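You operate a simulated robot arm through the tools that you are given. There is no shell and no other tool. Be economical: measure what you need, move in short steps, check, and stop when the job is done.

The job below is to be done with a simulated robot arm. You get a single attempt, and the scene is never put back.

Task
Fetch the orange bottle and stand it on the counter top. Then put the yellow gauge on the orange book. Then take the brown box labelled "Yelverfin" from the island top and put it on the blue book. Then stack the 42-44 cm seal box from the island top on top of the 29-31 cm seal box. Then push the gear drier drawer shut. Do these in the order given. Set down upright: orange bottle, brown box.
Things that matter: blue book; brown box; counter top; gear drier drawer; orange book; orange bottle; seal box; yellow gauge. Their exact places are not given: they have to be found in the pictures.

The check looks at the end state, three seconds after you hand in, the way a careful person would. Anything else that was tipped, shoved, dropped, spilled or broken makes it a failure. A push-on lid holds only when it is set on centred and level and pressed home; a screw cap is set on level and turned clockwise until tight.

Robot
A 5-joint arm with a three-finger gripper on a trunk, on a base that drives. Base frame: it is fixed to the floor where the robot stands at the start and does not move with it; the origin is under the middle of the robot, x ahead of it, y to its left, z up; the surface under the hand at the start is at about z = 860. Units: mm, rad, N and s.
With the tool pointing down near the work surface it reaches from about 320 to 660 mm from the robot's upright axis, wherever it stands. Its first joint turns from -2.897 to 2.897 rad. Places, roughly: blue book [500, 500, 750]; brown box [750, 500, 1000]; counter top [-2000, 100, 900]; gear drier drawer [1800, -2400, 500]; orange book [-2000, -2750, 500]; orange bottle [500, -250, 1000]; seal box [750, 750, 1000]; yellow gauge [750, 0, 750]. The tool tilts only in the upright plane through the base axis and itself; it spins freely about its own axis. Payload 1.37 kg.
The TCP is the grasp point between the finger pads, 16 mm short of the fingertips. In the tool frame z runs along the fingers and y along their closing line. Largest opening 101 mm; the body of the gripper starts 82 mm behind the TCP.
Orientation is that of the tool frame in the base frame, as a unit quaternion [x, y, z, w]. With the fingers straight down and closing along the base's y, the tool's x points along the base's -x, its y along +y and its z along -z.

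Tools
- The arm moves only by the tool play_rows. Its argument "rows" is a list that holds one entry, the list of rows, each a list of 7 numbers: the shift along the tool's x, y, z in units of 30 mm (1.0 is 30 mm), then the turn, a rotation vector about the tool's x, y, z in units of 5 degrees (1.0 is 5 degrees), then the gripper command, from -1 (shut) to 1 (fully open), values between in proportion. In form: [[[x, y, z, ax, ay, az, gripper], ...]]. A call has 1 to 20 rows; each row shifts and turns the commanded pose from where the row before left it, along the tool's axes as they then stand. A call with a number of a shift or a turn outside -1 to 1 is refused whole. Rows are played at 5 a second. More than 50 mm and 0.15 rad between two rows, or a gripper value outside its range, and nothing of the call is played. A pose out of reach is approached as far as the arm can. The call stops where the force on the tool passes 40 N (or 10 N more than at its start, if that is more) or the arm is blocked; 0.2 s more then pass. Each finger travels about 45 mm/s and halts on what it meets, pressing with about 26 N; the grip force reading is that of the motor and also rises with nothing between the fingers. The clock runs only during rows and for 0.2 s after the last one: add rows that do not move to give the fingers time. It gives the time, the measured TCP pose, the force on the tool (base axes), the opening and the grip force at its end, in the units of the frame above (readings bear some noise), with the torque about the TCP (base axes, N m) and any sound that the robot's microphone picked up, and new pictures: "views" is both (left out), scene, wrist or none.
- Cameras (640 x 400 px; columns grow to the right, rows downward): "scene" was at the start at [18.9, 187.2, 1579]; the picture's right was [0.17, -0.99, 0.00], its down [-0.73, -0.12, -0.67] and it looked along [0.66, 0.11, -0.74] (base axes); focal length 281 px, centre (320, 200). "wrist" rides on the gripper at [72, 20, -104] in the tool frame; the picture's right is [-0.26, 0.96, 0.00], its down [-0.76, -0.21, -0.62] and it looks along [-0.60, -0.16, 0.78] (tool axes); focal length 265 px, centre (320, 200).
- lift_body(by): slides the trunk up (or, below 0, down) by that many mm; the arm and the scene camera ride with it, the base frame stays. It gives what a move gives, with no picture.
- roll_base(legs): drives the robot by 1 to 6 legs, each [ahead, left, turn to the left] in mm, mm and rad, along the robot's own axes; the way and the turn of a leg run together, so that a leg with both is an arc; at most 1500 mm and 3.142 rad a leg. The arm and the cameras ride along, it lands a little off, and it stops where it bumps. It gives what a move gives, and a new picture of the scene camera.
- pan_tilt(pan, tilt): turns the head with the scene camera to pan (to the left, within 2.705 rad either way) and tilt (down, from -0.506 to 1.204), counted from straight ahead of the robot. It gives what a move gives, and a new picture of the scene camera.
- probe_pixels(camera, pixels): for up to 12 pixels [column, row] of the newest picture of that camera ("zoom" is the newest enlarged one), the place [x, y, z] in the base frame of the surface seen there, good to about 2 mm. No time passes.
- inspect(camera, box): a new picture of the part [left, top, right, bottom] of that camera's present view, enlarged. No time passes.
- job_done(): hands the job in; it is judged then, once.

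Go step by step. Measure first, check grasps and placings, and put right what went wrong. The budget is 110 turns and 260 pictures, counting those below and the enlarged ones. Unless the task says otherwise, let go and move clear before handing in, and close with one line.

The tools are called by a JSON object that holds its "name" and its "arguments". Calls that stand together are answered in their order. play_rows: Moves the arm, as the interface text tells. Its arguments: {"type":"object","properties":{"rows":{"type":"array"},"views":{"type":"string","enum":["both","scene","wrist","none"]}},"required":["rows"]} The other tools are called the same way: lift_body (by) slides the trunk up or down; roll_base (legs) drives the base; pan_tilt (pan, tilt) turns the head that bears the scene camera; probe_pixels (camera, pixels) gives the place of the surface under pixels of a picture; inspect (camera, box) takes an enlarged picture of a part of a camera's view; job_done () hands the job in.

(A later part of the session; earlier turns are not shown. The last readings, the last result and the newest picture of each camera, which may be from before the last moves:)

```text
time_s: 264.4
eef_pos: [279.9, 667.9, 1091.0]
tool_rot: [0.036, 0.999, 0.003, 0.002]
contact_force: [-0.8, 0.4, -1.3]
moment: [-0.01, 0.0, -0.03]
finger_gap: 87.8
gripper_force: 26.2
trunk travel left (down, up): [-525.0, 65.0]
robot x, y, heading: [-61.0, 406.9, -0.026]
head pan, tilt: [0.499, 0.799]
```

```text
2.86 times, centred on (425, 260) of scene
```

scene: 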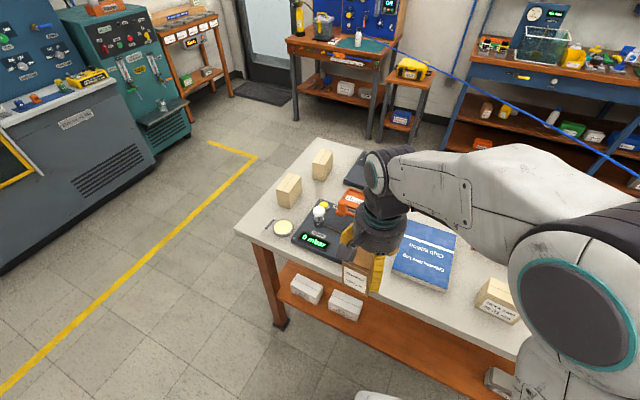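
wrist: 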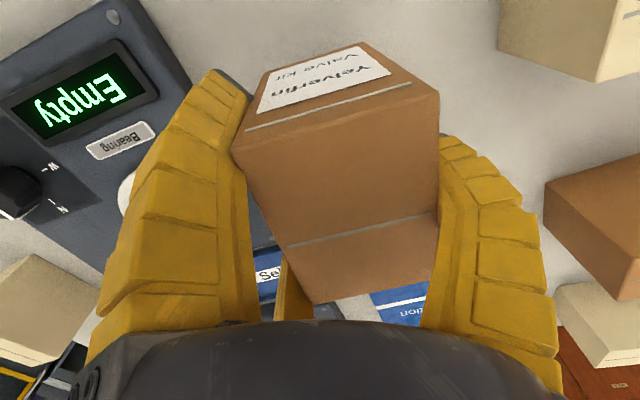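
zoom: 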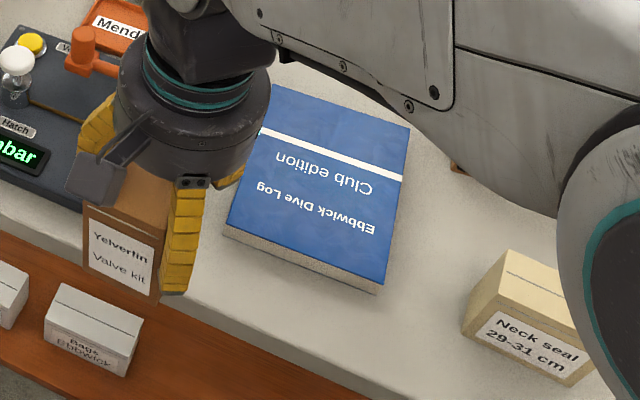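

The book spans x 425–615, y 483–619, so I'll aim the box centre at (520,551). Moving over it and lowering to 9 mm above.

{"name": "play_rows", "arguments": {"rows": [[[-0.826, -0.378, 0, 0, 0, 0, -1], [-0.826, -0.378, 0, 0, 0, 0, -1], [-0.826, -0.378, 0, 0, 0, 0, -1], [-0.826, -0.378, 0, 0, 0, 0, -1], [-0.826, -0.378, 0, 0, 0, 0, -1], [-0.826, -0.378, 0, 0, 0, 0, -1], [-0.826, -0.378, 0, 0, 0, 0, -1], [-0.826, -0.378, 0, 0, 0, 0, -1], [-0.826, -0.378, 0, 0, 0, 0, -1], [-0.826, -0.378, 0, 0, 0, 0, -1], [0, 0, 0.88, 0, 0, 0, -1], [0, 0, 0.88, 0, 0, 0, -1], [0, 0, 0.88, 0, 0, 0, -1], [0, 0, 0.88, 0, 0, 0, -1], [0, 0, 0.88, 0, 0, 0, -1], [0, 0, 0, 0, 0, 0, -1]]]}}

```text
time_s: 267.8
eef_pos: [520.3, 537.6, 960.2]
tool_rot: [0.035, 0.999, 0.001, 0.002]
contact_force: [0.2, 0.4, -2.3]
moment: [-0.02, -0.02, 0.03]
finger_gap: 87.7
gripper_force: 25.8
trunk travel left (down, up): [-525.0, 65.0]
robot x, y, heading: [-61.3, 406.0, -0.028]
head pan, tilt: [0.499, 0.799]
```

scene: 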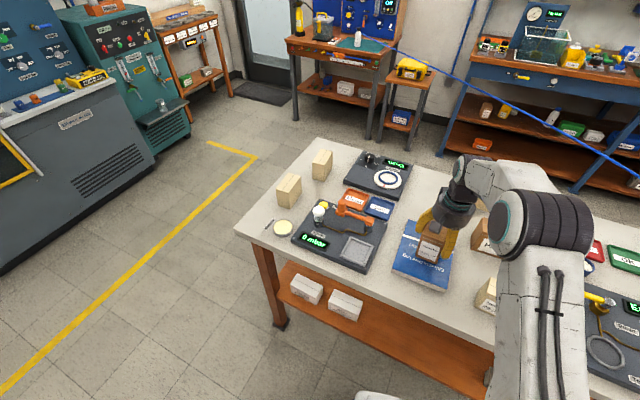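
wrist: 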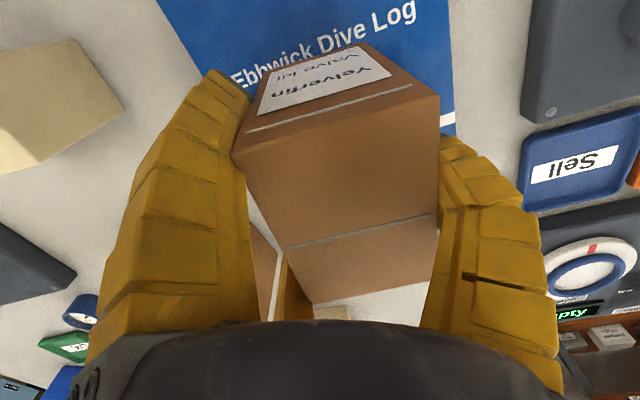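

The box is over the book with margin on every side. Lowering until it touches.

{"name": "play_rows", "arguments": {"rows": [[[0, 0, 0.15, 0, 0, 0, -1], [0, 0, 0.1, 0, 0, 0, -1], [0, 0, 0.07, 0, 0, 0, -1], [0, 0, 0, 0, 0, 0, -1]]], "views": "none"}}

```text
time_s: 268.8
eef_pos: [519.0, 535.9, 950.1]
tool_rot: [0.035, 0.999, 0.001, 0.003]
contact_force: [0.7, 0.4, -2.4]
moment: [-0.02, 0.02, -0.01]
finger_gap: 87.7
gripper_force: 26.2
trunk travel left (down, up): [-525.0, 65.0]
robot x, y, heading: [-59.8, 402.3, -0.028]
head pan, tilt: [0.499, 0.799]
```

{"name": "play_rows", "arguments": {"rows": [[[0, 0, 0.06, 0, 0, 0, -1], [0, 0, 0, 0, 0, 0, -1]]], "views": "none"}}

{"name": "play_rows", "arguments": {"rows": [[[0, 0, 0.06, 0, 0, 0, -1], [0, 0, 0, 0, 0, 0, -1]]], "views": "scene"}}

```text
time_s: 269.4
eef_pos: [520.6, 536.5, 950.4]
tool_rot: [0.036, 0.999, 0.001, 0.004]
contact_force: [-0.3, -0.4, 6.2]
moment: [0.27, -0.37, -0.01]
finger_gap: 87.7
gripper_force: 26.4
trunk travel left (down, up): [-525.0, 65.0]
robot x, y, heading: [-58.8, 405.1, -0.034]
head pan, tilt: [0.499, 0.799]
```

```text
time_s: 270.0
eef_pos: [519.6, 536.9, 951.0]
tool_rot: [0.036, 0.999, 0.001, 0.006]
contact_force: [1.1, -0.3, 22.2]
moment: [0.87, 0.24, -0.07]
finger_gap: 88.0
gripper_force: 25.8
trunk travel left (down, up): [-525.0, 65.0]
robot x, y, heading: [-59.3, 404.6, -0.028]
head pan, tilt: [0.499, 0.799]
```

scene: 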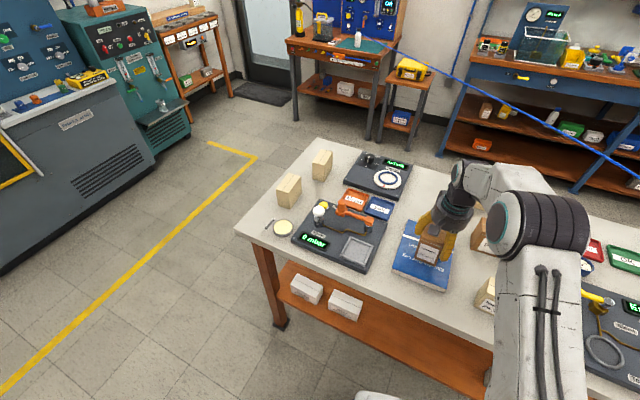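

The box is resting on the book (22 N up). I'll ease up slightly, open and rise clear.

{"name": "play_rows", "arguments": {"rows": [[[0, 0, -0.06, 0, 0, 0, -1], [0, 0, 0, 0, 0, 0, 0.8], [0, 0, 0, 0, 0, 0, 0.9], [0, 0, 0, 0, 0, 0, 1], [0, 0, 0, 0, 0, 0, 1], [0, 0, -0.5, 0, 0, 0, 1], [0, 0, -0.9, 0, 0, 0, 1], [0, 0, -0.9, 0, 0, 0, 1], [0, 0, -0.9, 0, 0, 0, 1], [0, 0, -0.9, 0, 0, 0, 1], [0, 0, 0, 0, 0, 0, 1]]]}}

```text
time_s: 272.4
eef_pos: [518.9, 535.6, 1073.9]
tool_rot: [0.036, 0.999, 0.001, 0.003]
contact_force: [0.5, 0.3, -0.2]
moment: [0.02, 0.02, 0.0]
finger_gap: 100.5
gripper_force: 0.0
trunk travel left (down, up): [-525.0, 65.0]
robot x, y, heading: [-58.3, 400.8, -0.031]
head pan, tilt: [0.499, 0.799]
```

scene: 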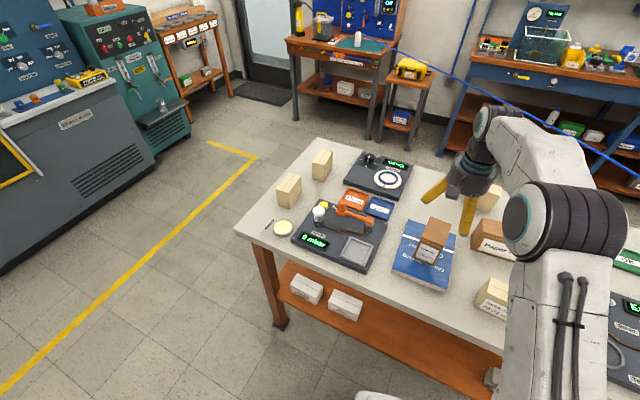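
wrist: 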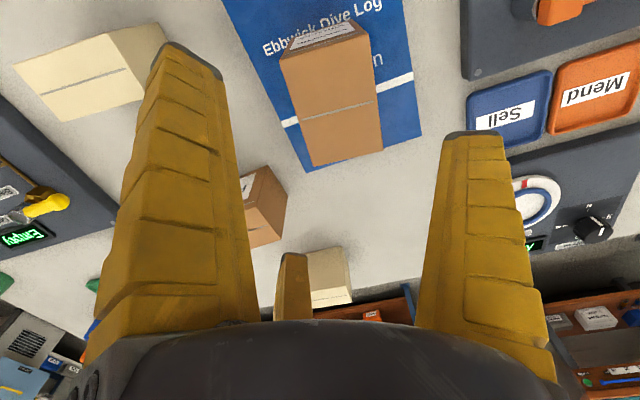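

The brown box stands upright on the blue book. Next, the 42–44 box: I'll drive left so that it's in reach.

{"name": "roll_base", "arguments": {"legs": [[30, 450, 0.03]]}}

{"name": "pan_tilt", "arguments": {"pan": 0.25, "tilt": 0.75}}

```text
time_s: 275.1
eef_pos: [549.0, 1003.5, 1072.4]
tool_rot: [0.016, 1.0, 0.0, 0.004]
contact_force: [-0.6, 0.3, 0.5]
moment: [-0.02, -0.03, -0.01]
finger_gap: 100.6
gripper_force: 0.1
trunk travel left (down, up): [-525.0, 65.0]
robot x, y, heading: [-23.6, 855.6, 0.013]
head pan, tilt: [0.499, 0.799]
```

scene: 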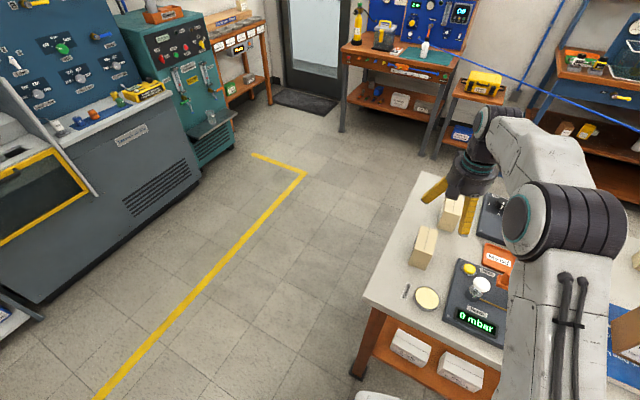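

```text
time_s: 275.9
eef_pos: [548.6, 1003.8, 1072.9]
tool_rot: [0.017, 1.0, 0.001, 0.003]
contact_force: [-0.4, -0.1, 0.0]
moment: [-0.02, -0.01, -0.02]
finger_gap: 100.5
gripper_force: 0.1
trunk travel left (down, up): [-525.0, 65.0]
robot x, y, heading: [-23.7, 849.6, 0.01]
head pan, tilt: [0.25, 0.75]
```

scene: 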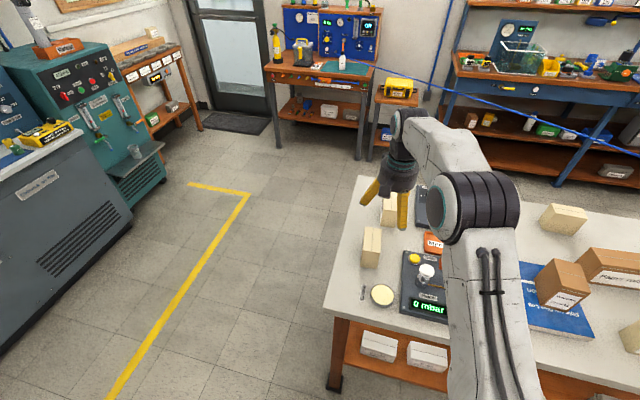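

{"name": "inspect", "arguments": {"camera": "wrist", "box": [160, 0, 480, 200]}}

{"name": "inspect", "arguments": {"camera": "scene", "box": [330, 180, 460, 310]}}

{"name": "probe_pixels", "arguments": {"camera": "scene", "pixels": [[366, 229], [378, 228], [363, 245], [377, 246], [364, 264], [376, 267], [371, 238], [386, 200], [427, 272]]}}

```text
2.00 times, centred on (320, 100) of wrist
```

zoom: 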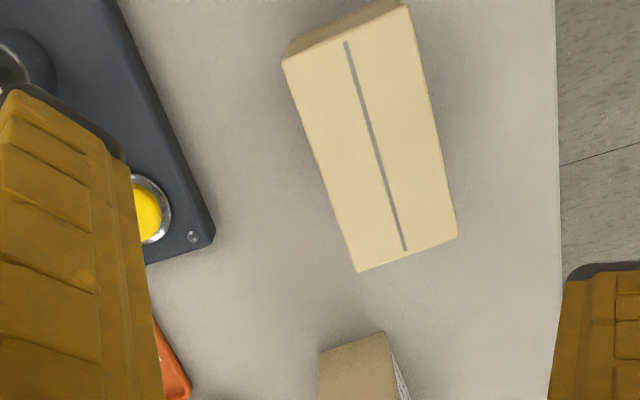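

```text
3.08 times, centred on (395, 245) of scene
```

zoom: 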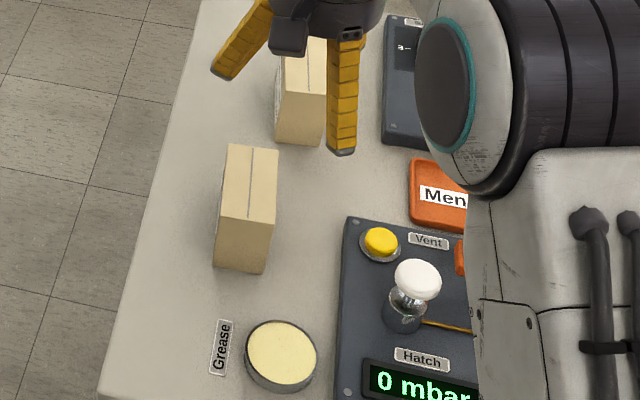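

```text
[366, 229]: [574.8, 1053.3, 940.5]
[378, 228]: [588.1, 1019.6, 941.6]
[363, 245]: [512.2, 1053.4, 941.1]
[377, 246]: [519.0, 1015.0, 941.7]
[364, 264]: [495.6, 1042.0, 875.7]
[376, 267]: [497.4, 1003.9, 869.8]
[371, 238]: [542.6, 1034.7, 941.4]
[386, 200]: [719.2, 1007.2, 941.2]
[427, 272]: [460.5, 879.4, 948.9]
```

I'll get the box's top corners from the wrist camera.

{"name": "probe_pixels", "arguments": {"camera": "wrist", "pixels": [[303, 33], [362, 6], [387, 117], [340, 134], [345, 70], [237, 85], [265, 115], [344, 172]]}}

```text
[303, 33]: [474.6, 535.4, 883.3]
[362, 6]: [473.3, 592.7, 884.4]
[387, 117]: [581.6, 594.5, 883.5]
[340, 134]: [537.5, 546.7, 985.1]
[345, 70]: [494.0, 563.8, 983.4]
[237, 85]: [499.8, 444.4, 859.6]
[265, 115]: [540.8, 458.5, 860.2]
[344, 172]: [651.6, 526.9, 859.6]
```

That used the older picture. I'll take a fresh wrist enlargement and probe that.

{"name": "inspect", "arguments": {"camera": "wrist", "box": [160, 0, 480, 200]}}

{"name": "probe_pixels", "arguments": {"camera": "zoom", "pixels": [[287, 64], [403, 12], [454, 235], [360, 268], [370, 140], [300, 110], [430, 110], [210, 235], [360, 350]]}}

```text
2.00 times, centred on (320, 100) of wrist
```

zoom: 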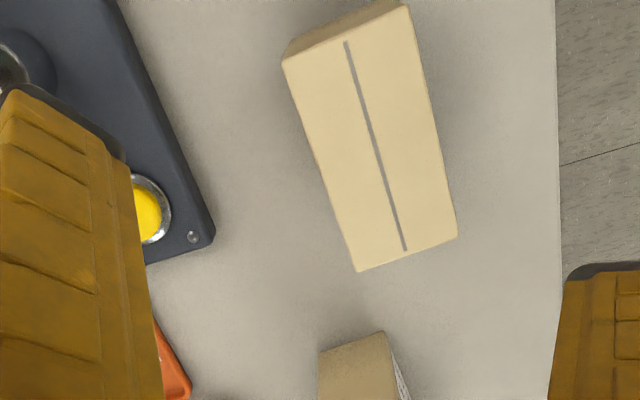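

```text
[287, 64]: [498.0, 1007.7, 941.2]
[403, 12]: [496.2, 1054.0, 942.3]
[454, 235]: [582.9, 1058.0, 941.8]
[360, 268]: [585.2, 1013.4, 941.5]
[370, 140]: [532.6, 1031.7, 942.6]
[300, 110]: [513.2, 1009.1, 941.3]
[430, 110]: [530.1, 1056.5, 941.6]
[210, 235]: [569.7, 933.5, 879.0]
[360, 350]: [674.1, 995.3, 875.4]
```

The 42–44 box centre is (541,1033.5), about 90×49, top at 942. I'll align to it (5° turn, small shift) and descend to z≈911, keeping the hub above its top.

{"name": "play_rows", "arguments": {"rows": [[[0.253, 0.56, 0, 0, 0, 0, 1], [0, 0, 0, 0, 0, -1, 1], [0, 0, 0.9, 0, 0, 0, 1], [0, 0, 0.9, 0, 0, 0, 1], [0, 0, 0.9, 0, 0, 0, 1], [0, 0, 0.9, 0, 0, 0, 1], [0, 0, 0.8, 0, 0, 0, 1], [0, 0, 0, 0, 0, 0, 1]]]}}

```text
time_s: 277.7
eef_pos: [544.0, 1022.0, 940.6]
tool_rot: [-0.027, 1.0, 0.001, 0.004]
contact_force: [0.3, -0.2, -0.5]
moment: [-0.02, 0.01, 0.0]
finger_gap: 100.7
gripper_force: 0.0
trunk travel left (down, up): [-525.0, 65.0]
robot x, y, heading: [-24.5, 853.2, 0.005]
head pan, tilt: [0.25, 0.75]
```

scene: 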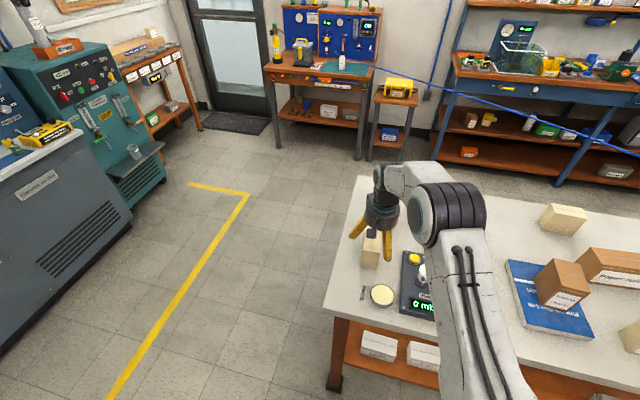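
wrist: 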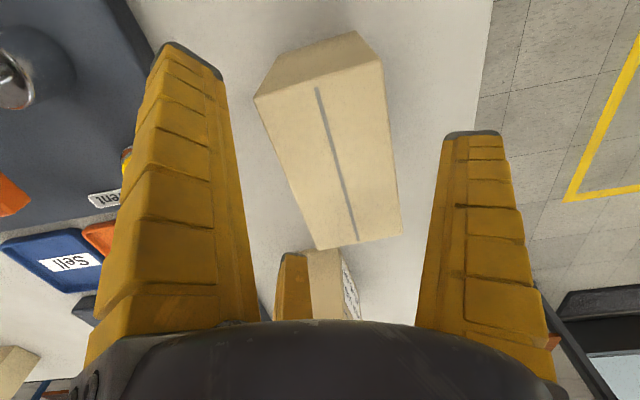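

The jaws straddle the box without touching. Descending the last 29 mm and closing gradually.

{"name": "play_rows", "arguments": {"rows": [[[0.07, -0.03, 0.5, 0, 0, 0, 1], [0, 0, 0.47, 0, 0, 0, 1], [0, 0, 0, 0, 0, 0, 0.8], [0, 0, 0, 0, 0, 0, 0.6], [0, 0, 0, 0, 0, 0, 0.4], [0, 0, 0, 0, 0, 0, 0.2], [0, 0, 0, 0, 0, 0, -0.2], [0, 0, 0, 0, 0, 0, -0.6], [0, 0, 0, 0, 0, 0, -1], [0, 0, 0, 0, 0, 0, -1], [0, 0, 0, 0, 0, 0, -1]]]}}

```text
time_s: 280.1
eef_pos: [539.3, 1021.3, 911.6]
tool_rot: [-0.027, 1.0, 0.001, 0.003]
contact_force: [-0.4, -0.2, 0.2]
moment: [0.0, -0.02, -0.03]
finger_gap: 72.5
gripper_force: 26.0
trunk travel left (down, up): [-525.0, 65.0]
robot x, y, heading: [-23.6, 851.0, 0.011]
head pan, tilt: [0.25, 0.75]
```

scene: 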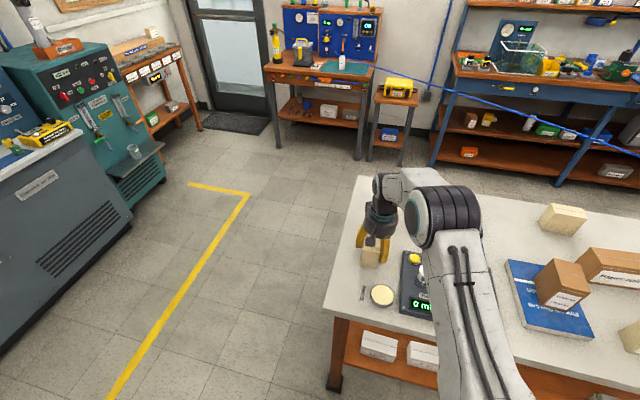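
wrist: 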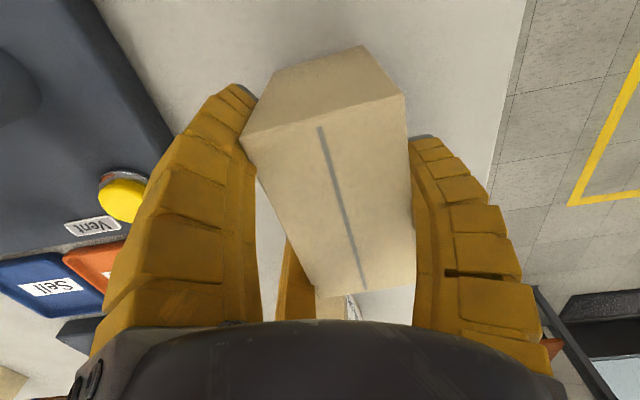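

The box is gripped (gap 72.5, 26 N). A test lift of 35 mm, looking at whether it stays level.

{"name": "play_rows", "arguments": {"rows": [[[0, 0, -0.3, 0, 0, 0, -1], [0, 0, -0.4, 0, 0, 0, -1], [0, 0, -0.5, 0, 0, 0, -1], [0, 0, 0, 0, 0, 0, -1], [0, 0, 0, 0, 0, 0, -1]]]}}

{"name": "inspect", "arguments": {"camera": "scene", "box": [330, 160, 460, 290]}}

```text
time_s: 281.3
eef_pos: [541.5, 1020.4, 948.7]
tool_rot: [-0.026, 1.0, 0.001, 0.003]
contact_force: [-0.9, -0.4, -0.1]
moment: [0.02, -0.01, 0.01]
finger_gap: 72.4
gripper_force: 26.5
trunk travel left (down, up): [-525.0, 65.0]
robot x, y, heading: [-23.3, 852.7, 0.01]
head pan, tilt: [0.25, 0.75]
```

scene: 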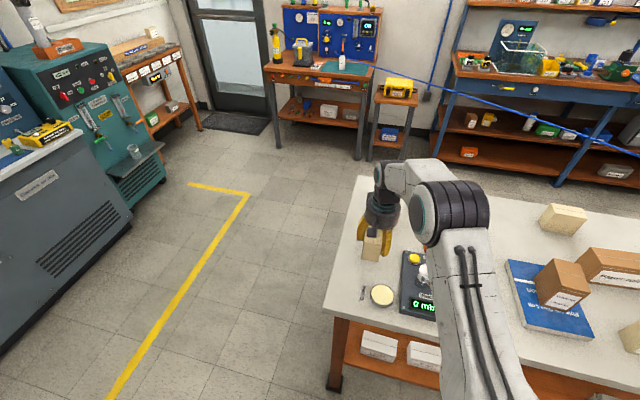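
wrist: 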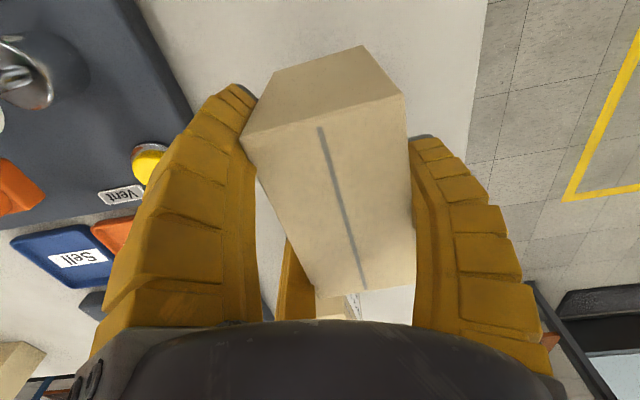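

```text
3.08 times, centred on (395, 225) of scene
```

zoom: 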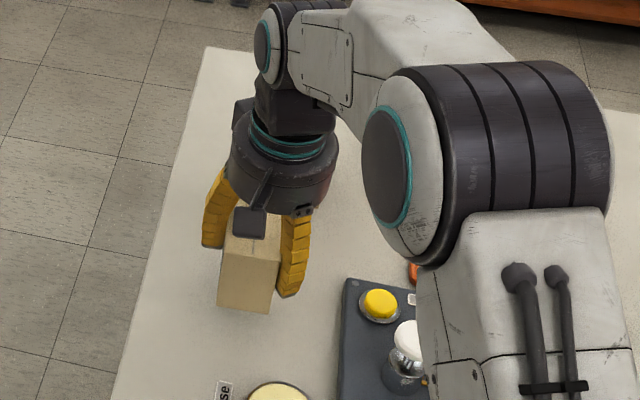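

Held level, with its bottom at TCP−52. I'll raise to z≈1120 and drive right to the 29–31 box.

{"name": "play_rows", "arguments": {"rows": [[[0, 0, -0.9, 0, 0, 0, -1], [0, 0, -0.9, 0, 0, 0, -1], [0, 0, -0.9, 0, 0, 0, -1], [0, 0, -0.9, 0, 0, 0, -1], [0, 0, -0.9, 0, 0, 0, -1], [0, 0, -0.9, 0, 0, 0, -1], [0, 0, 0, 0, 0, 0, -1]]], "views": "none"}}

{"name": "roll_base", "arguments": {"legs": [[-100, 0, 0], [0, -660, -0.01]]}}

{"name": "pan_tilt", "arguments": {"pan": 0.25, "tilt": 0.85}}

```text
time_s: 282.9
eef_pos: [540.2, 1020.6, 1110.6]
tool_rot: [-0.027, 1.0, 0.001, 0.003]
contact_force: [-0.8, 0.7, -1.6]
moment: [-0.02, -0.01, -0.01]
finger_gap: 72.1
gripper_force: 25.9
trunk travel left (down, up): [-525.0, 65.0]
robot x, y, heading: [-23.9, 850.1, 0.007]
head pan, tilt: [0.25, 0.75]
```

```text
time_s: 287.3
eef_pos: [446.6, 357.6, 1109.8]
tool_rot: [-0.023, 1.0, 0.001, 0.002]
contact_force: [0.0, -0.8, 0.0]
moment: [0.02, -0.01, 0.03]
finger_gap: 71.8
gripper_force: 25.9
trunk travel left (down, up): [-525.0, 65.0]
robot x, y, heading: [-120.5, 192.3, 0.002]
head pan, tilt: [0.25, 0.75]
```

scene: 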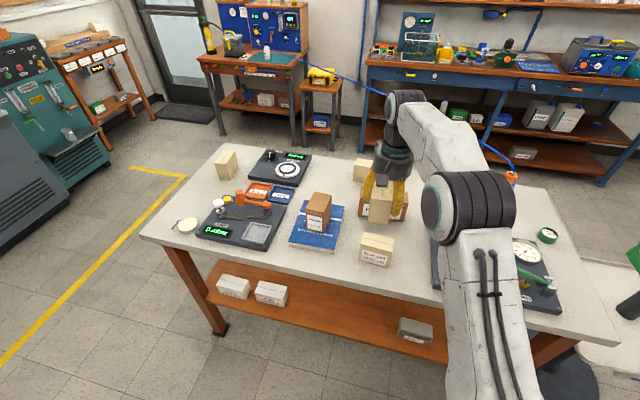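

```text
time_s: 288.0
eef_pos: [445.1, 357.6, 1110.4]
tool_rot: [-0.024, 1.0, 0.001, 0.003]
contact_force: [-1.1, -0.5, -1.0]
moment: [-0.02, -0.02, -0.02]
finger_gap: 71.9
gripper_force: 26.0
trunk travel left (down, up): [-525.0, 65.0]
robot x, y, heading: [-120.0, 194.5, 0.001]
head pan, tilt: [0.25, 0.85]
```

scene: 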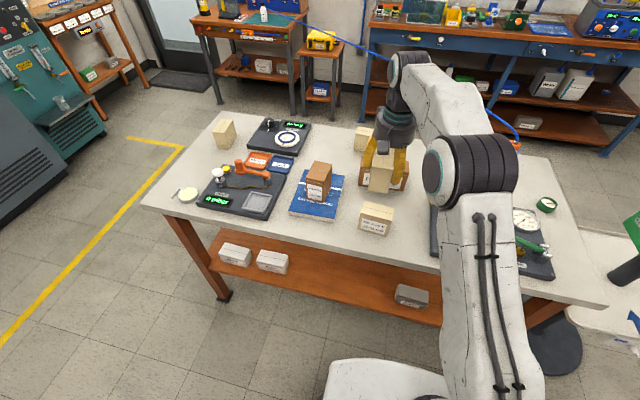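

Now I'll measure the 29–31 box's top corners at (376,212) and the held box.

{"name": "inspect", "arguments": {"camera": "scene", "box": [340, 150, 420, 250]}}

{"name": "probe_pixels", "arguments": {"camera": "scene", "pixels": [[366, 203], [394, 209], [362, 217], [389, 225], [377, 213], [362, 230], [387, 235], [370, 182], [390, 191]]}}

```text
4.00 times, centred on (380, 200) of scene
```

zoom: 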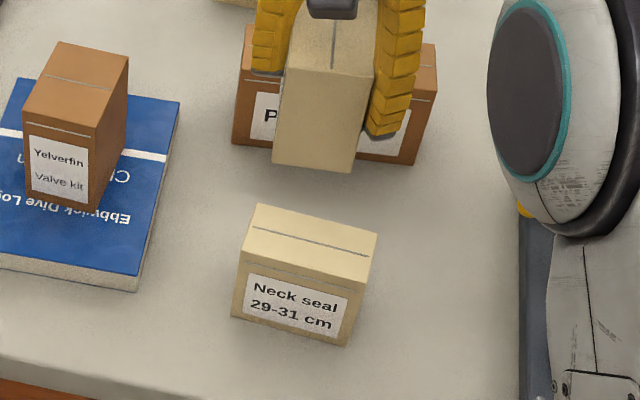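

```text
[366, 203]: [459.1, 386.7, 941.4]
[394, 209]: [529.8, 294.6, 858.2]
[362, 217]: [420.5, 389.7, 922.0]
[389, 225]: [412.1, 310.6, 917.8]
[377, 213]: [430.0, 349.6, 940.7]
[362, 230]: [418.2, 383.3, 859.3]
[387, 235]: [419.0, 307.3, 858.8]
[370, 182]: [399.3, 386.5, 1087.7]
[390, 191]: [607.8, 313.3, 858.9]
```

{"name": "probe_pixels", "arguments": {"camera": "zoom", "pixels": [[260, 208], [374, 237], [357, 281], [243, 250], [308, 245], [278, 80], [363, 82], [287, 20], [300, 72]]}}

```text
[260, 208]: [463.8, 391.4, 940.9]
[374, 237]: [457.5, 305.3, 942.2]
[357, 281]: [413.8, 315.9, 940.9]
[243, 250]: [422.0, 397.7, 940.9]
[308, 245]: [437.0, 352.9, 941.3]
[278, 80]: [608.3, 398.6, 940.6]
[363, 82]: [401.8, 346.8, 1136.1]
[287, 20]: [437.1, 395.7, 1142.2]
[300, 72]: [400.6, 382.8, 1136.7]
```

The 29–31 box's top centre is (439,352), with its long axis at 85° and top at 941. I'll turn the held box 82° to match and centre it above.

{"name": "play_rows", "arguments": {"rows": [[[0, 0, 0, 0, 0, -0.965, -1], [0, 0, 0, 0, 0, -0.965, -1], [0, 0, 0, 0, 0, -0.965, -1], [0, 0, 0, 0, 0, -0.965, -1], [0, 0, 0, 0, 0, -0.965, -1], [0, 0, 0, 0, 0, -0.965, -1], [0, 0, 0, 0, 0, -0.965, -1], [0, 0, 0, 0, 0, -0.965, -1], [0, 0, 0, 0, 0, -0.965, -1], [0, 0, 0, 0, 0, -0.965, -1], [0, 0, 0, 0, 0, -0.965, -1], [0, 0, 0, 0, 0, -0.965, -1], [0, 0, 0, 0, 0, -0.965, -1], [0, 0, 0, 0, 0, -0.965, -1], [0, 0, 0, 0, 0, -0.965, -1], [0, 0, 0, 0, 0, -0.965, -1], [0, 0, 0, 0, 0, -0.965, -1], [0.21, -0.254, 0, 0, 0, 0, -1], [0, 0, 0, 0, 0, 0, -1]]]}}

{"name": "inspect", "arguments": {"camera": "scene", "box": [320, 130, 440, 250]}}

```text
time_s: 292.0
eef_pos: [451.8, 351.6, 1108.0]
tool_rot: [-0.674, 0.739, -0.001, 0.002]
contact_force: [-0.6, -1.5, -1.2]
moment: [-0.05, 0.01, -0.01]
finger_gap: 72.0
gripper_force: 26.4
trunk travel left (down, up): [-525.0, 65.0]
robot x, y, heading: [-119.8, 195.0, 0.002]
head pan, tilt: [0.25, 0.85]
```

scene: 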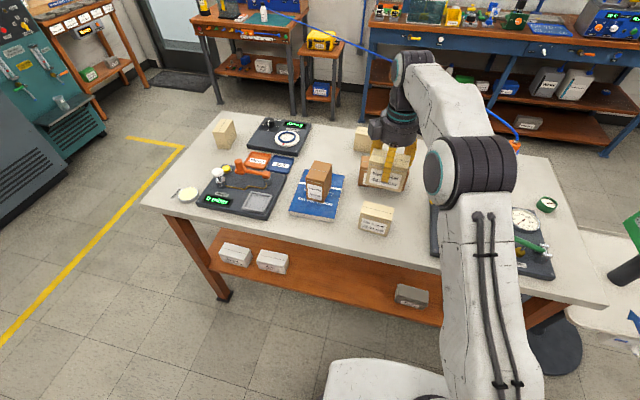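
wrist: 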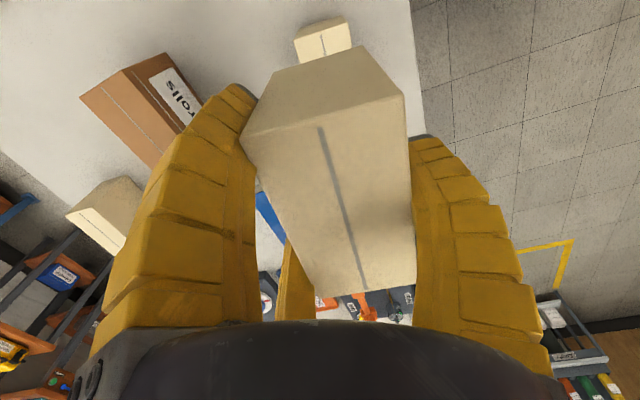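

```text
3.33 times, centred on (380, 190) of scene
```

zoom: 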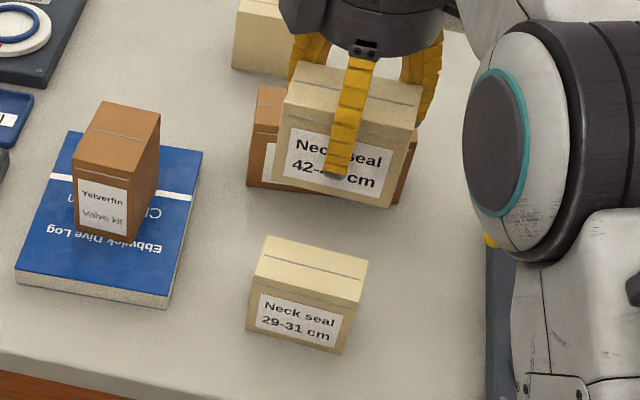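

The held box faces the same way as the lower one. Lowering to about 12 mm above it, then checking alignment.

{"name": "play_rows", "arguments": {"rows": [[[0, 0, 0.8, 0, 0, 0, -1], [0, 0, 0.8, 0, 0, 0, -1], [0, 0, 0.8, 0, 0, 0, -1], [0, 0, 0.7, 0, 0, 0, -1], [0, 0, 0.3, 0, 0, 0, -1], [0, 0, 0, 0, 0, 0, -1]]]}}

{"name": "inspect", "arguments": {"camera": "scene", "box": [340, 160, 420, 250]}}

```text
time_s: 293.4
eef_pos: [452.2, 350.8, 1008.2]
tool_rot: [-0.674, 0.739, -0.002, 0.003]
contact_force: [0.3, 0.8, -0.4]
moment: [0.0, 0.0, -0.04]
finger_gap: 71.6
gripper_force: 26.4
trunk travel left (down, up): [-525.0, 65.0]
robot x, y, heading: [-119.5, 193.1, -0.002]
head pan, tilt: [0.25, 0.85]
```

scene: 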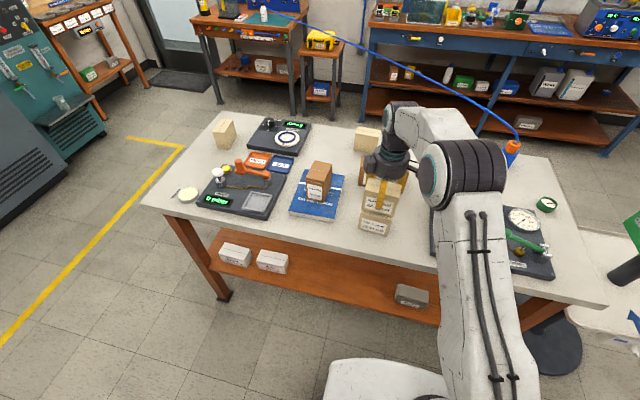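
wrist: 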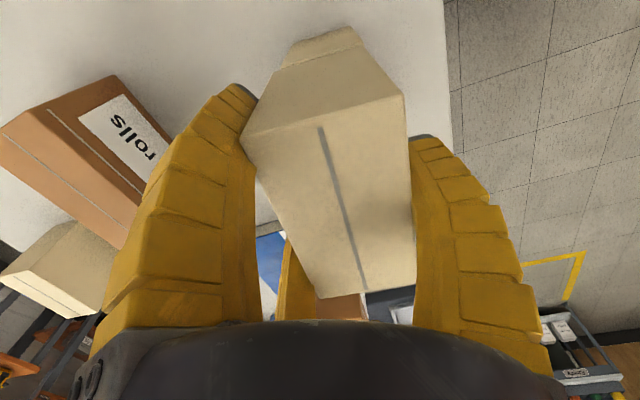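

```text
4.44 times, centred on (380, 205) of scene
```

zoom: 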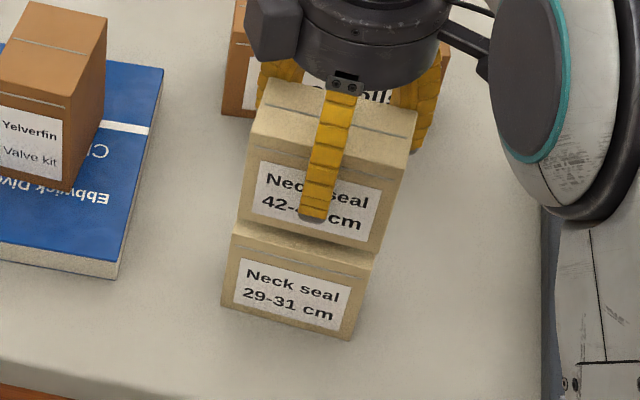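

Checking corner alignment between the two boxes.

{"name": "probe_pixels", "arguments": {"camera": "zoom", "pixels": [[243, 215], [376, 249], [250, 150], [402, 185], [232, 258], [366, 290], [231, 290], [352, 325], [272, 85], [415, 112]]}}

```text
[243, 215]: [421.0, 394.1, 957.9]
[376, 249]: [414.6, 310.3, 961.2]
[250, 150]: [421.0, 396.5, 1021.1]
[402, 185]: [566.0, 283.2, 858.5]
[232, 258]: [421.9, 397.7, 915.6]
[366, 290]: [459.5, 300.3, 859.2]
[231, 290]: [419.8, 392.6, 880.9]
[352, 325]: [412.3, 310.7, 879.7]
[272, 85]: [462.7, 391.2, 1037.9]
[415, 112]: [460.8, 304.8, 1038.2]
```

Aligned within about 2 mm. Lowering the remaining ~15 mm carefully.

{"name": "play_rows", "arguments": {"rows": [[[0, 0, 0.2, 0, 0, 0, -1], [0, 0, 0.15, 0, 0, 0, -1], [0, 0, 0.07, 0, 0, 0, -1], [0, 0, 0, 0, 0, 0, -1]]], "views": "none"}}

{"name": "play_rows", "arguments": {"rows": [[[0, 0, 0.06, 0, 0, 0, -1], [0, 0, 0, 0, 0, 0, -1]]], "views": "none"}}

```text
time_s: 294.4
eef_pos: [454.2, 351.7, 995.8]
tool_rot: [-0.674, 0.738, -0.001, 0.002]
contact_force: [0.7, 0.3, -1.8]
moment: [-0.02, 0.01, -0.01]
finger_gap: 71.6
gripper_force: 26.3
trunk travel left (down, up): [-525.0, 65.0]
robot x, y, heading: [-120.0, 189.1, -0.001]
head pan, tilt: [0.25, 0.85]
```

```text
time_s: 295.0
eef_pos: [453.7, 351.5, 994.2]
tool_rot: [-0.675, 0.738, -0.002, 0.002]
contact_force: [0.0, 0.1, 1.3]
moment: [0.13, 0.06, 0.02]
finger_gap: 72.0
gripper_force: 26.1
trunk travel left (down, up): [-525.0, 65.0]
robot x, y, heading: [-117.3, 190.1, 0.004]
head pan, tilt: [0.25, 0.85]
```

Light contact is beginning. One more small step down, then release and rise.

{"name": "play_rows", "arguments": {"rows": [[[0, 0, 0.06, 0, 0, 0, -1], [0, 0, 0, 0, 0, 0, -1]]], "views": "none"}}

{"name": "play_rows", "arguments": {"rows": [[[0, 0, 0, 0, 0, 0, 0.5], [0, 0, 0, 0, 0, 0, 0.7], [0, 0, 0, 0, 0, 0, 0.9], [0, 0, 0, 0, 0, 0, 1], [0, 0, 0, 0, 0, 0, 1], [0, 0, -0.5, 0, 0, 0, 1], [0, 0, -0.8, 0, 0, 0, 1], [0, 0, -0.9, 0, 0, 0, 1], [0, 0, -0.9, 0, 0, 0, 1], [0, 0, -0.9, 0, 0, 0, 1], [0, 0, 0, 0, 0, 0, 1]]]}}

{"name": "inspect", "arguments": {"camera": "scene", "box": [340, 160, 420, 250]}}

```text
time_s: 295.6
eef_pos: [452.1, 351.0, 994.5]
tool_rot: [-0.674, 0.738, -0.003, 0.004]
contact_force: [1.2, 0.8, 11.1]
moment: [0.35, 0.37, -0.03]
finger_gap: 71.9
gripper_force: 25.8
trunk travel left (down, up): [-525.0, 65.0]
robot x, y, heading: [-121.6, 192.7, 0.0]
head pan, tilt: [0.25, 0.85]
```

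```text
time_s: 298.0
eef_pos: [450.5, 350.4, 1114.5]
tool_rot: [-0.674, 0.739, -0.001, 0.003]
contact_force: [-1.0, -0.6, 0.3]
moment: [0.01, 0.01, 0.04]
finger_gap: 100.6
gripper_force: 0.0
trunk travel left (down, up): [-525.0, 65.0]
robot x, y, heading: [-119.4, 191.9, -0.0]
head pan, tilt: [0.25, 0.85]
```

scene: 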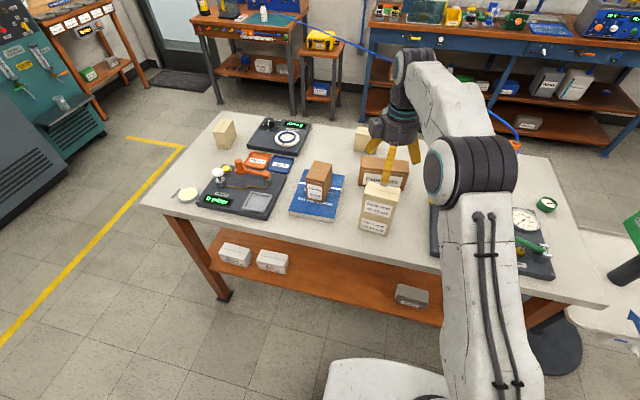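
wrist: 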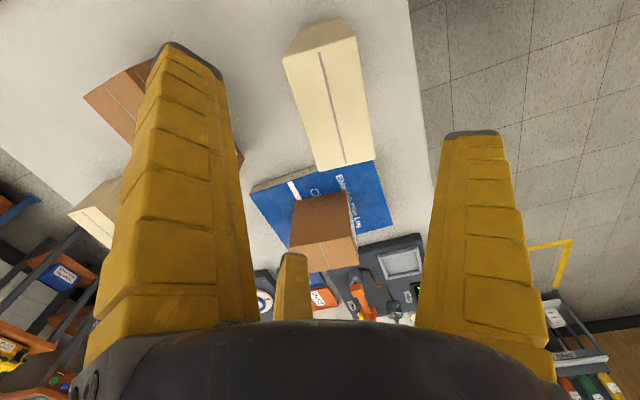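

```text
4.44 times, centred on (380, 205) of scene
```

zoom: 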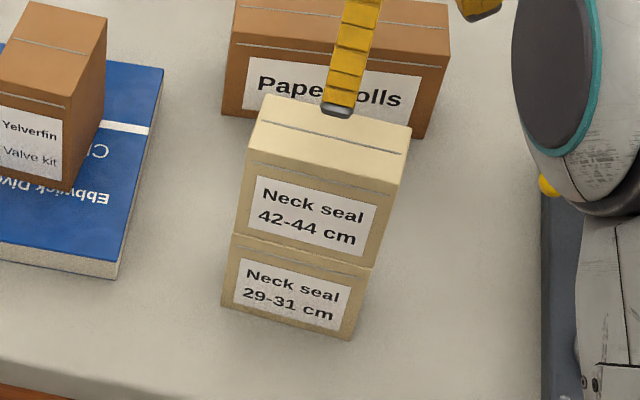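

The 42–44 box sits squarely on the 29–31 box. Last comes the drawer: I'll retract the arm, unwind the spin and close the jaws before driving.

{"name": "play_rows", "arguments": {"rows": [[[0.33, 0.87, 0, 0, 0, 0, 1], [0.33, 0.87, 0, 0, 0, 0, 1], [0.33, 0.87, 0, 0, 0, 0, 1], [0.33, 0.87, 0, 0, 0, 0, 1], [0.33, 0.87, 0, 0, 0, 0, 1], [0.33, 0.87, 0, 0, 0, 0, 1], [0.33, 0.87, 0, 0, 0, 0, 1], [0, 0, 0, 0, 0, 1, 0.5], [0, 0, 0, 0, 0, 1, 0], [0, 0, 0, 0, 0, 1, -0.5], [0, 0, 0, 0, 0, 1, -1], [0, 0, 0, 0, 0, 1, -1], [0, 0, 0, 0, 0, 1, -1], [0, 0, 0, 0, 0, 1, -1], [0, 0, 0, 0, 0, 1, -1], [0, 0, 0, 0, 0, 1, -1], [0, 0, 0, 0, 0, 1, -1], [0, 0, 0, 0, 0, 1, -1], [0, 0, 0, 0, 0, 1, -1], [0, 0, 0, 0, 0, 1, -1]]], "views": "none"}}

{"name": "roll_base", "arguments": {"legs": [[-380, 0, 0], [0, -1000, 0], [0, -700, 0]]}}

{"name": "pan_tilt", "arguments": {"pan": -0.1, "tilt": 0.5}}

```text
time_s: 302.2
eef_pos: [262.8, 299.2, 1109.9]
tool_rot: [-0.171, 0.985, 0.001, 0.002]
contact_force: [0.2, 0.4, -0.3]
moment: [0.01, -0.01, 0.0]
finger_gap: 0.3
gripper_force: 25.9
trunk travel left (down, up): [-525.0, 65.0]
robot x, y, heading: [-121.7, 194.5, -0.001]
head pan, tilt: [0.25, 0.85]
```

```text
time_s: 312.8
eef_pos: [-118.3, -1396.1, 1110.0]
tool_rot: [-0.174, 0.985, 0.0, 0.002]
contact_force: [0.2, -1.4, 0.4]
moment: [-0.02, 0.03, 0.03]
finger_gap: 0.0
gripper_force: 26.2
trunk travel left (down, up): [-525.0, 65.0]
robot x, y, heading: [-499.7, -1501.4, 0.002]
head pan, tilt: [0.25, 0.85]
```

scene: 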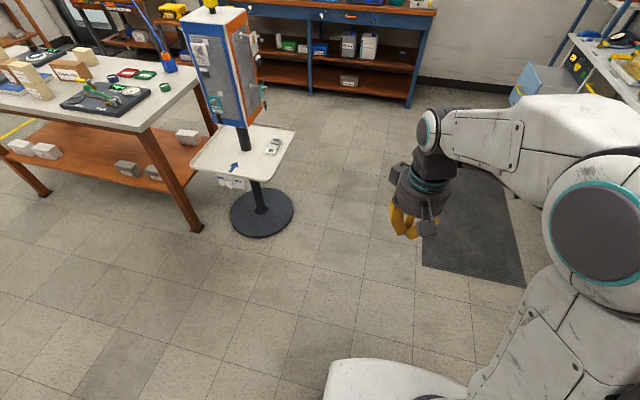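

```text
time_s: 313.6
eef_pos: [-119.0, -1394.8, 1110.0]
tool_rot: [-0.174, 0.985, 0.001, 0.003]
contact_force: [-0.5, 0.3, -0.1]
moment: [0.01, 0.03, 0.0]
finger_gap: 0.0
gripper_force: 26.2
trunk travel left (down, up): [-525.0, 65.0]
robot x, y, heading: [-499.6, -1502.3, 0.004]
head pan, tilt: [-0.099, 0.499]
```

scene: 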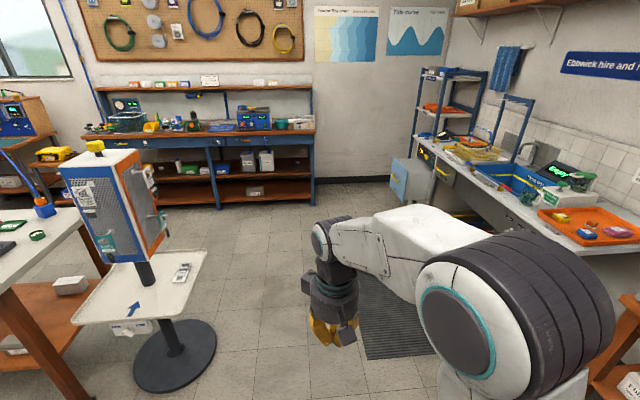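

The path ahead is clear, and the open drawer shows at (400,185). I'll measure the drawer, the bench edge and the stand.

{"name": "probe_pixels", "arguments": {"camera": "scene", "pixels": [[398, 190], [405, 165], [400, 205], [427, 165], [412, 160], [500, 210], [455, 170], [560, 245], [205, 330], [195, 255], [300, 205], [390, 340]]}}

{"name": "inspect", "arguments": {"camera": "scene", "box": [370, 120, 490, 230]}}

```text
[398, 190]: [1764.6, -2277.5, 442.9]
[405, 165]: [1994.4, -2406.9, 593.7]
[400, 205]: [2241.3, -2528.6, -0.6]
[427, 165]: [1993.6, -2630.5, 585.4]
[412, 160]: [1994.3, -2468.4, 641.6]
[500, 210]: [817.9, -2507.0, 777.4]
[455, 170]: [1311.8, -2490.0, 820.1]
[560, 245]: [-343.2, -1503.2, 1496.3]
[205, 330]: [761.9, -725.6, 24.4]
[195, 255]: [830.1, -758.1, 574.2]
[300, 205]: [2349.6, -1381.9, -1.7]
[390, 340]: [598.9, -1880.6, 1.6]
```

```text
3.64 times, centred on (430, 175) of scene
```

zoom: 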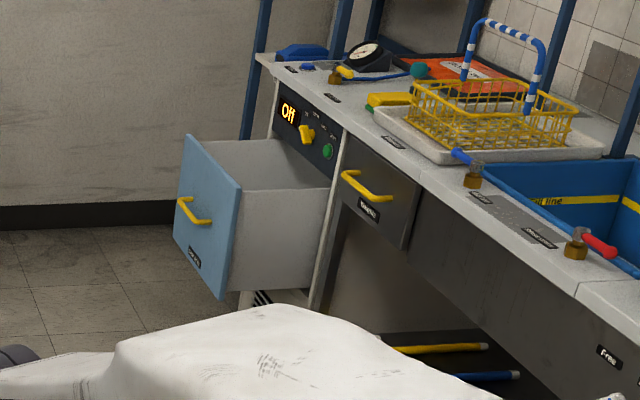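

The drawer front is at y≈-2277, centred near x≈1830, and the bench face is at y≈-2490. I'll drive along y=-1500 to x≈1830 and turn to face it.

{"name": "roll_base", "arguments": {"legs": [[1165, 0, 0], [1165, 0, 0], [0, 0, -1.571]]}}

{"name": "pan_tilt", "arguments": {"pan": 0.1, "tilt": 0.75}}

```text
time_s: 329.0
eef_pos: [1968.3, -1894.2, 1110.5]
tool_rot: [0.571, 0.821, -0.001, 0.002]
contact_force: [-0.3, 0.2, -0.4]
moment: [0.01, 0.0, 0.03]
finger_gap: 0.0
gripper_force: 25.4
trunk travel left (down, up): [-525.0, 65.0]
robot x, y, heading: [1860.8, -1508.4, -1.565]
head pan, tilt: [-0.099, 0.499]
```

scene: 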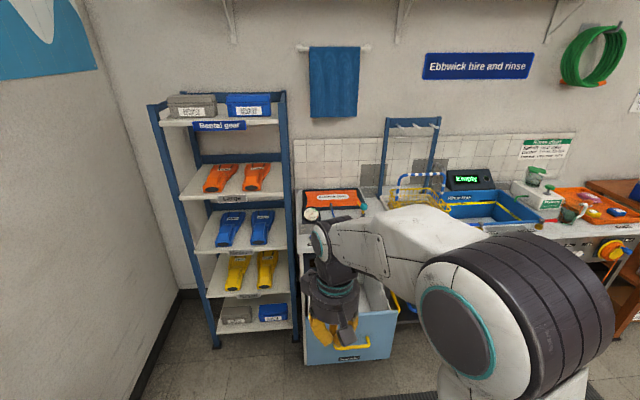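

```text
time_s: 329.8
eef_pos: [1968.9, -1893.2, 1110.4]
tool_rot: [0.572, 0.821, -0.002, 0.002]
contact_force: [0.4, 0.1, -0.3]
moment: [0.0, -0.01, 0.02]
finger_gap: 0.0
gripper_force: 26.5
trunk travel left (down, up): [-525.0, 65.0]
robot x, y, heading: [1860.4, -1513.1, -1.563]
head pan, tilt: [0.099, 0.75]
```

scene: 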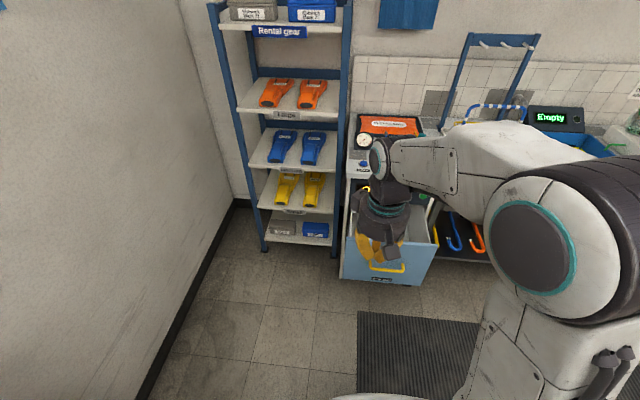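

{"name": "inspect", "arguments": {"camera": "scene", "box": [320, 170, 460, 300]}}

{"name": "probe_pixels", "arguments": {"camera": "scene", "pixels": [[345, 270], [425, 280], [385, 279], [388, 267], [430, 262], [348, 250], [360, 200], [345, 245], [405, 220], [357, 260], [330, 250], [415, 265]]}}

```text
3.08 times, centred on (390, 235) of scene
```

zoom: 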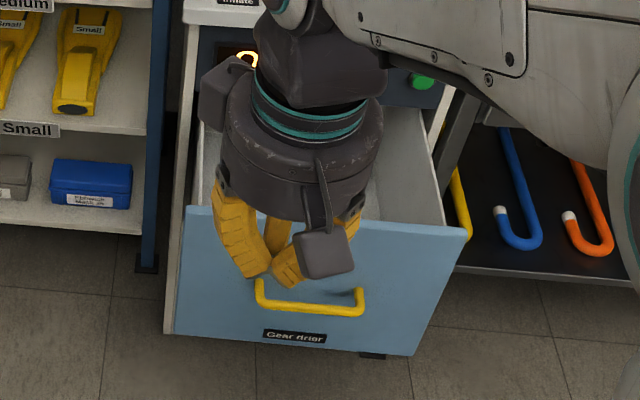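

```text
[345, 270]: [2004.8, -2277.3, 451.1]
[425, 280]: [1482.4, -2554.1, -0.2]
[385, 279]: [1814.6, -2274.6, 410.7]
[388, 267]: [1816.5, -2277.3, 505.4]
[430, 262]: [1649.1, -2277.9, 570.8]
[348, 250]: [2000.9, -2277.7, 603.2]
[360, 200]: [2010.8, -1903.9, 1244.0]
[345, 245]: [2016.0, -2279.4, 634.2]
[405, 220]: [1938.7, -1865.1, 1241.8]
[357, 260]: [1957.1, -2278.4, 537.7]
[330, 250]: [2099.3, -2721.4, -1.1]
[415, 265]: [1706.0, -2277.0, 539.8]
```

The drawer front spans x 1645–2018 and z 410–645 at y=-2277, with its handle near z 530. I'll drive a bit closer, then bring the arm straight ahead at height.

{"name": "roll_base", "arguments": {"legs": [[149, -28, -0.007]]}}

{"name": "play_rows", "arguments": {"rows": [[[-0.54, -0.68, 0, 0, 0, 0, -1], [-0.54, -0.68, 0, 0, 0, 0, -1], [-0.54, -0.68, 0, 0, 0, 0, -1], [-0.54, -0.68, 0, 0, 0, 0, -1], [-0.54, -0.68, 0, 0, 0, 0, -1], [-0.54, -0.68, 0, 0, 0, 0, -1], [-0.54, -0.68, 0, 0, 0, 0, -1], [-0.54, -0.68, 0, 0, 0, 0, -1], [0, 0, 0, 0, 0, 0.81, -1], [0, 0, 0, 0, 0, 0.81, -1], [0, 0, 0, 0, 0, 0.81, -1], [0, 0, 0, 0, 0, 0.81, -1], [0, 0, 0, 0, 0, 0.81, -1], [0, 0, 0, 0, 0, 0, -1]]], "views": "scene"}}

```text
time_s: 331.1
eef_pos: [1937.2, -2042.5, 1110.5]
tool_rot: [0.576, 0.817, -0.001, 0.002]
contact_force: [0.4, -1.0, -0.3]
moment: [-0.01, -0.03, 0.02]
finger_gap: 0.0
gripper_force: 26.3
trunk travel left (down, up): [-525.0, 65.0]
robot x, y, heading: [1831.0, -1658.5, -1.571]
head pan, tilt: [0.099, 0.75]
```

scene: 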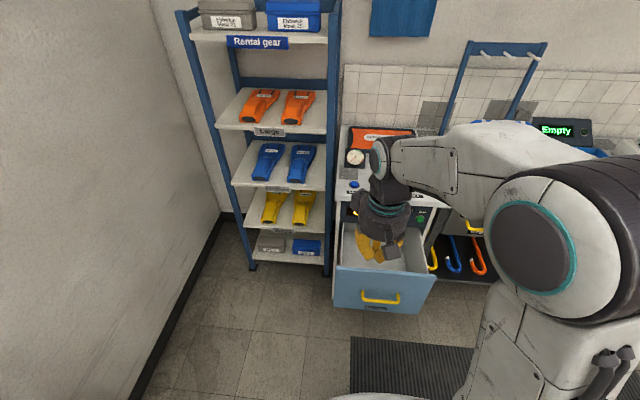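

```text
time_s: 334.1
eef_pos: [1827.3, -2218.3, 1110.6]
tool_rot: [0.711, 0.703, -0.002, 0.002]
contact_force: [-0.2, -0.5, -0.2]
moment: [0.01, 0.0, 0.0]
finger_gap: 0.0
gripper_force: 26.4
trunk travel left (down, up): [-525.0, 65.0]
robot x, y, heading: [1833.4, -1657.3, -1.572]
head pan, tilt: [0.099, 0.75]
```

scene: 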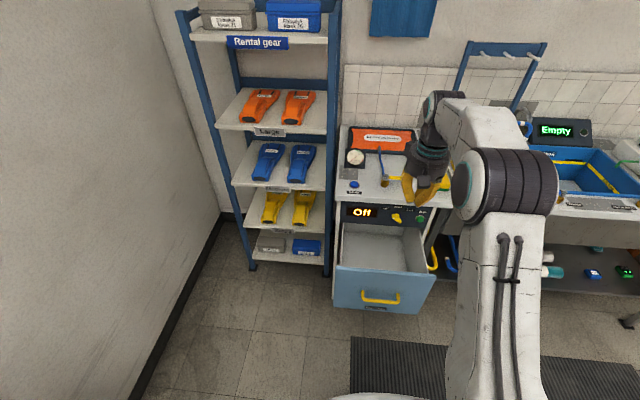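

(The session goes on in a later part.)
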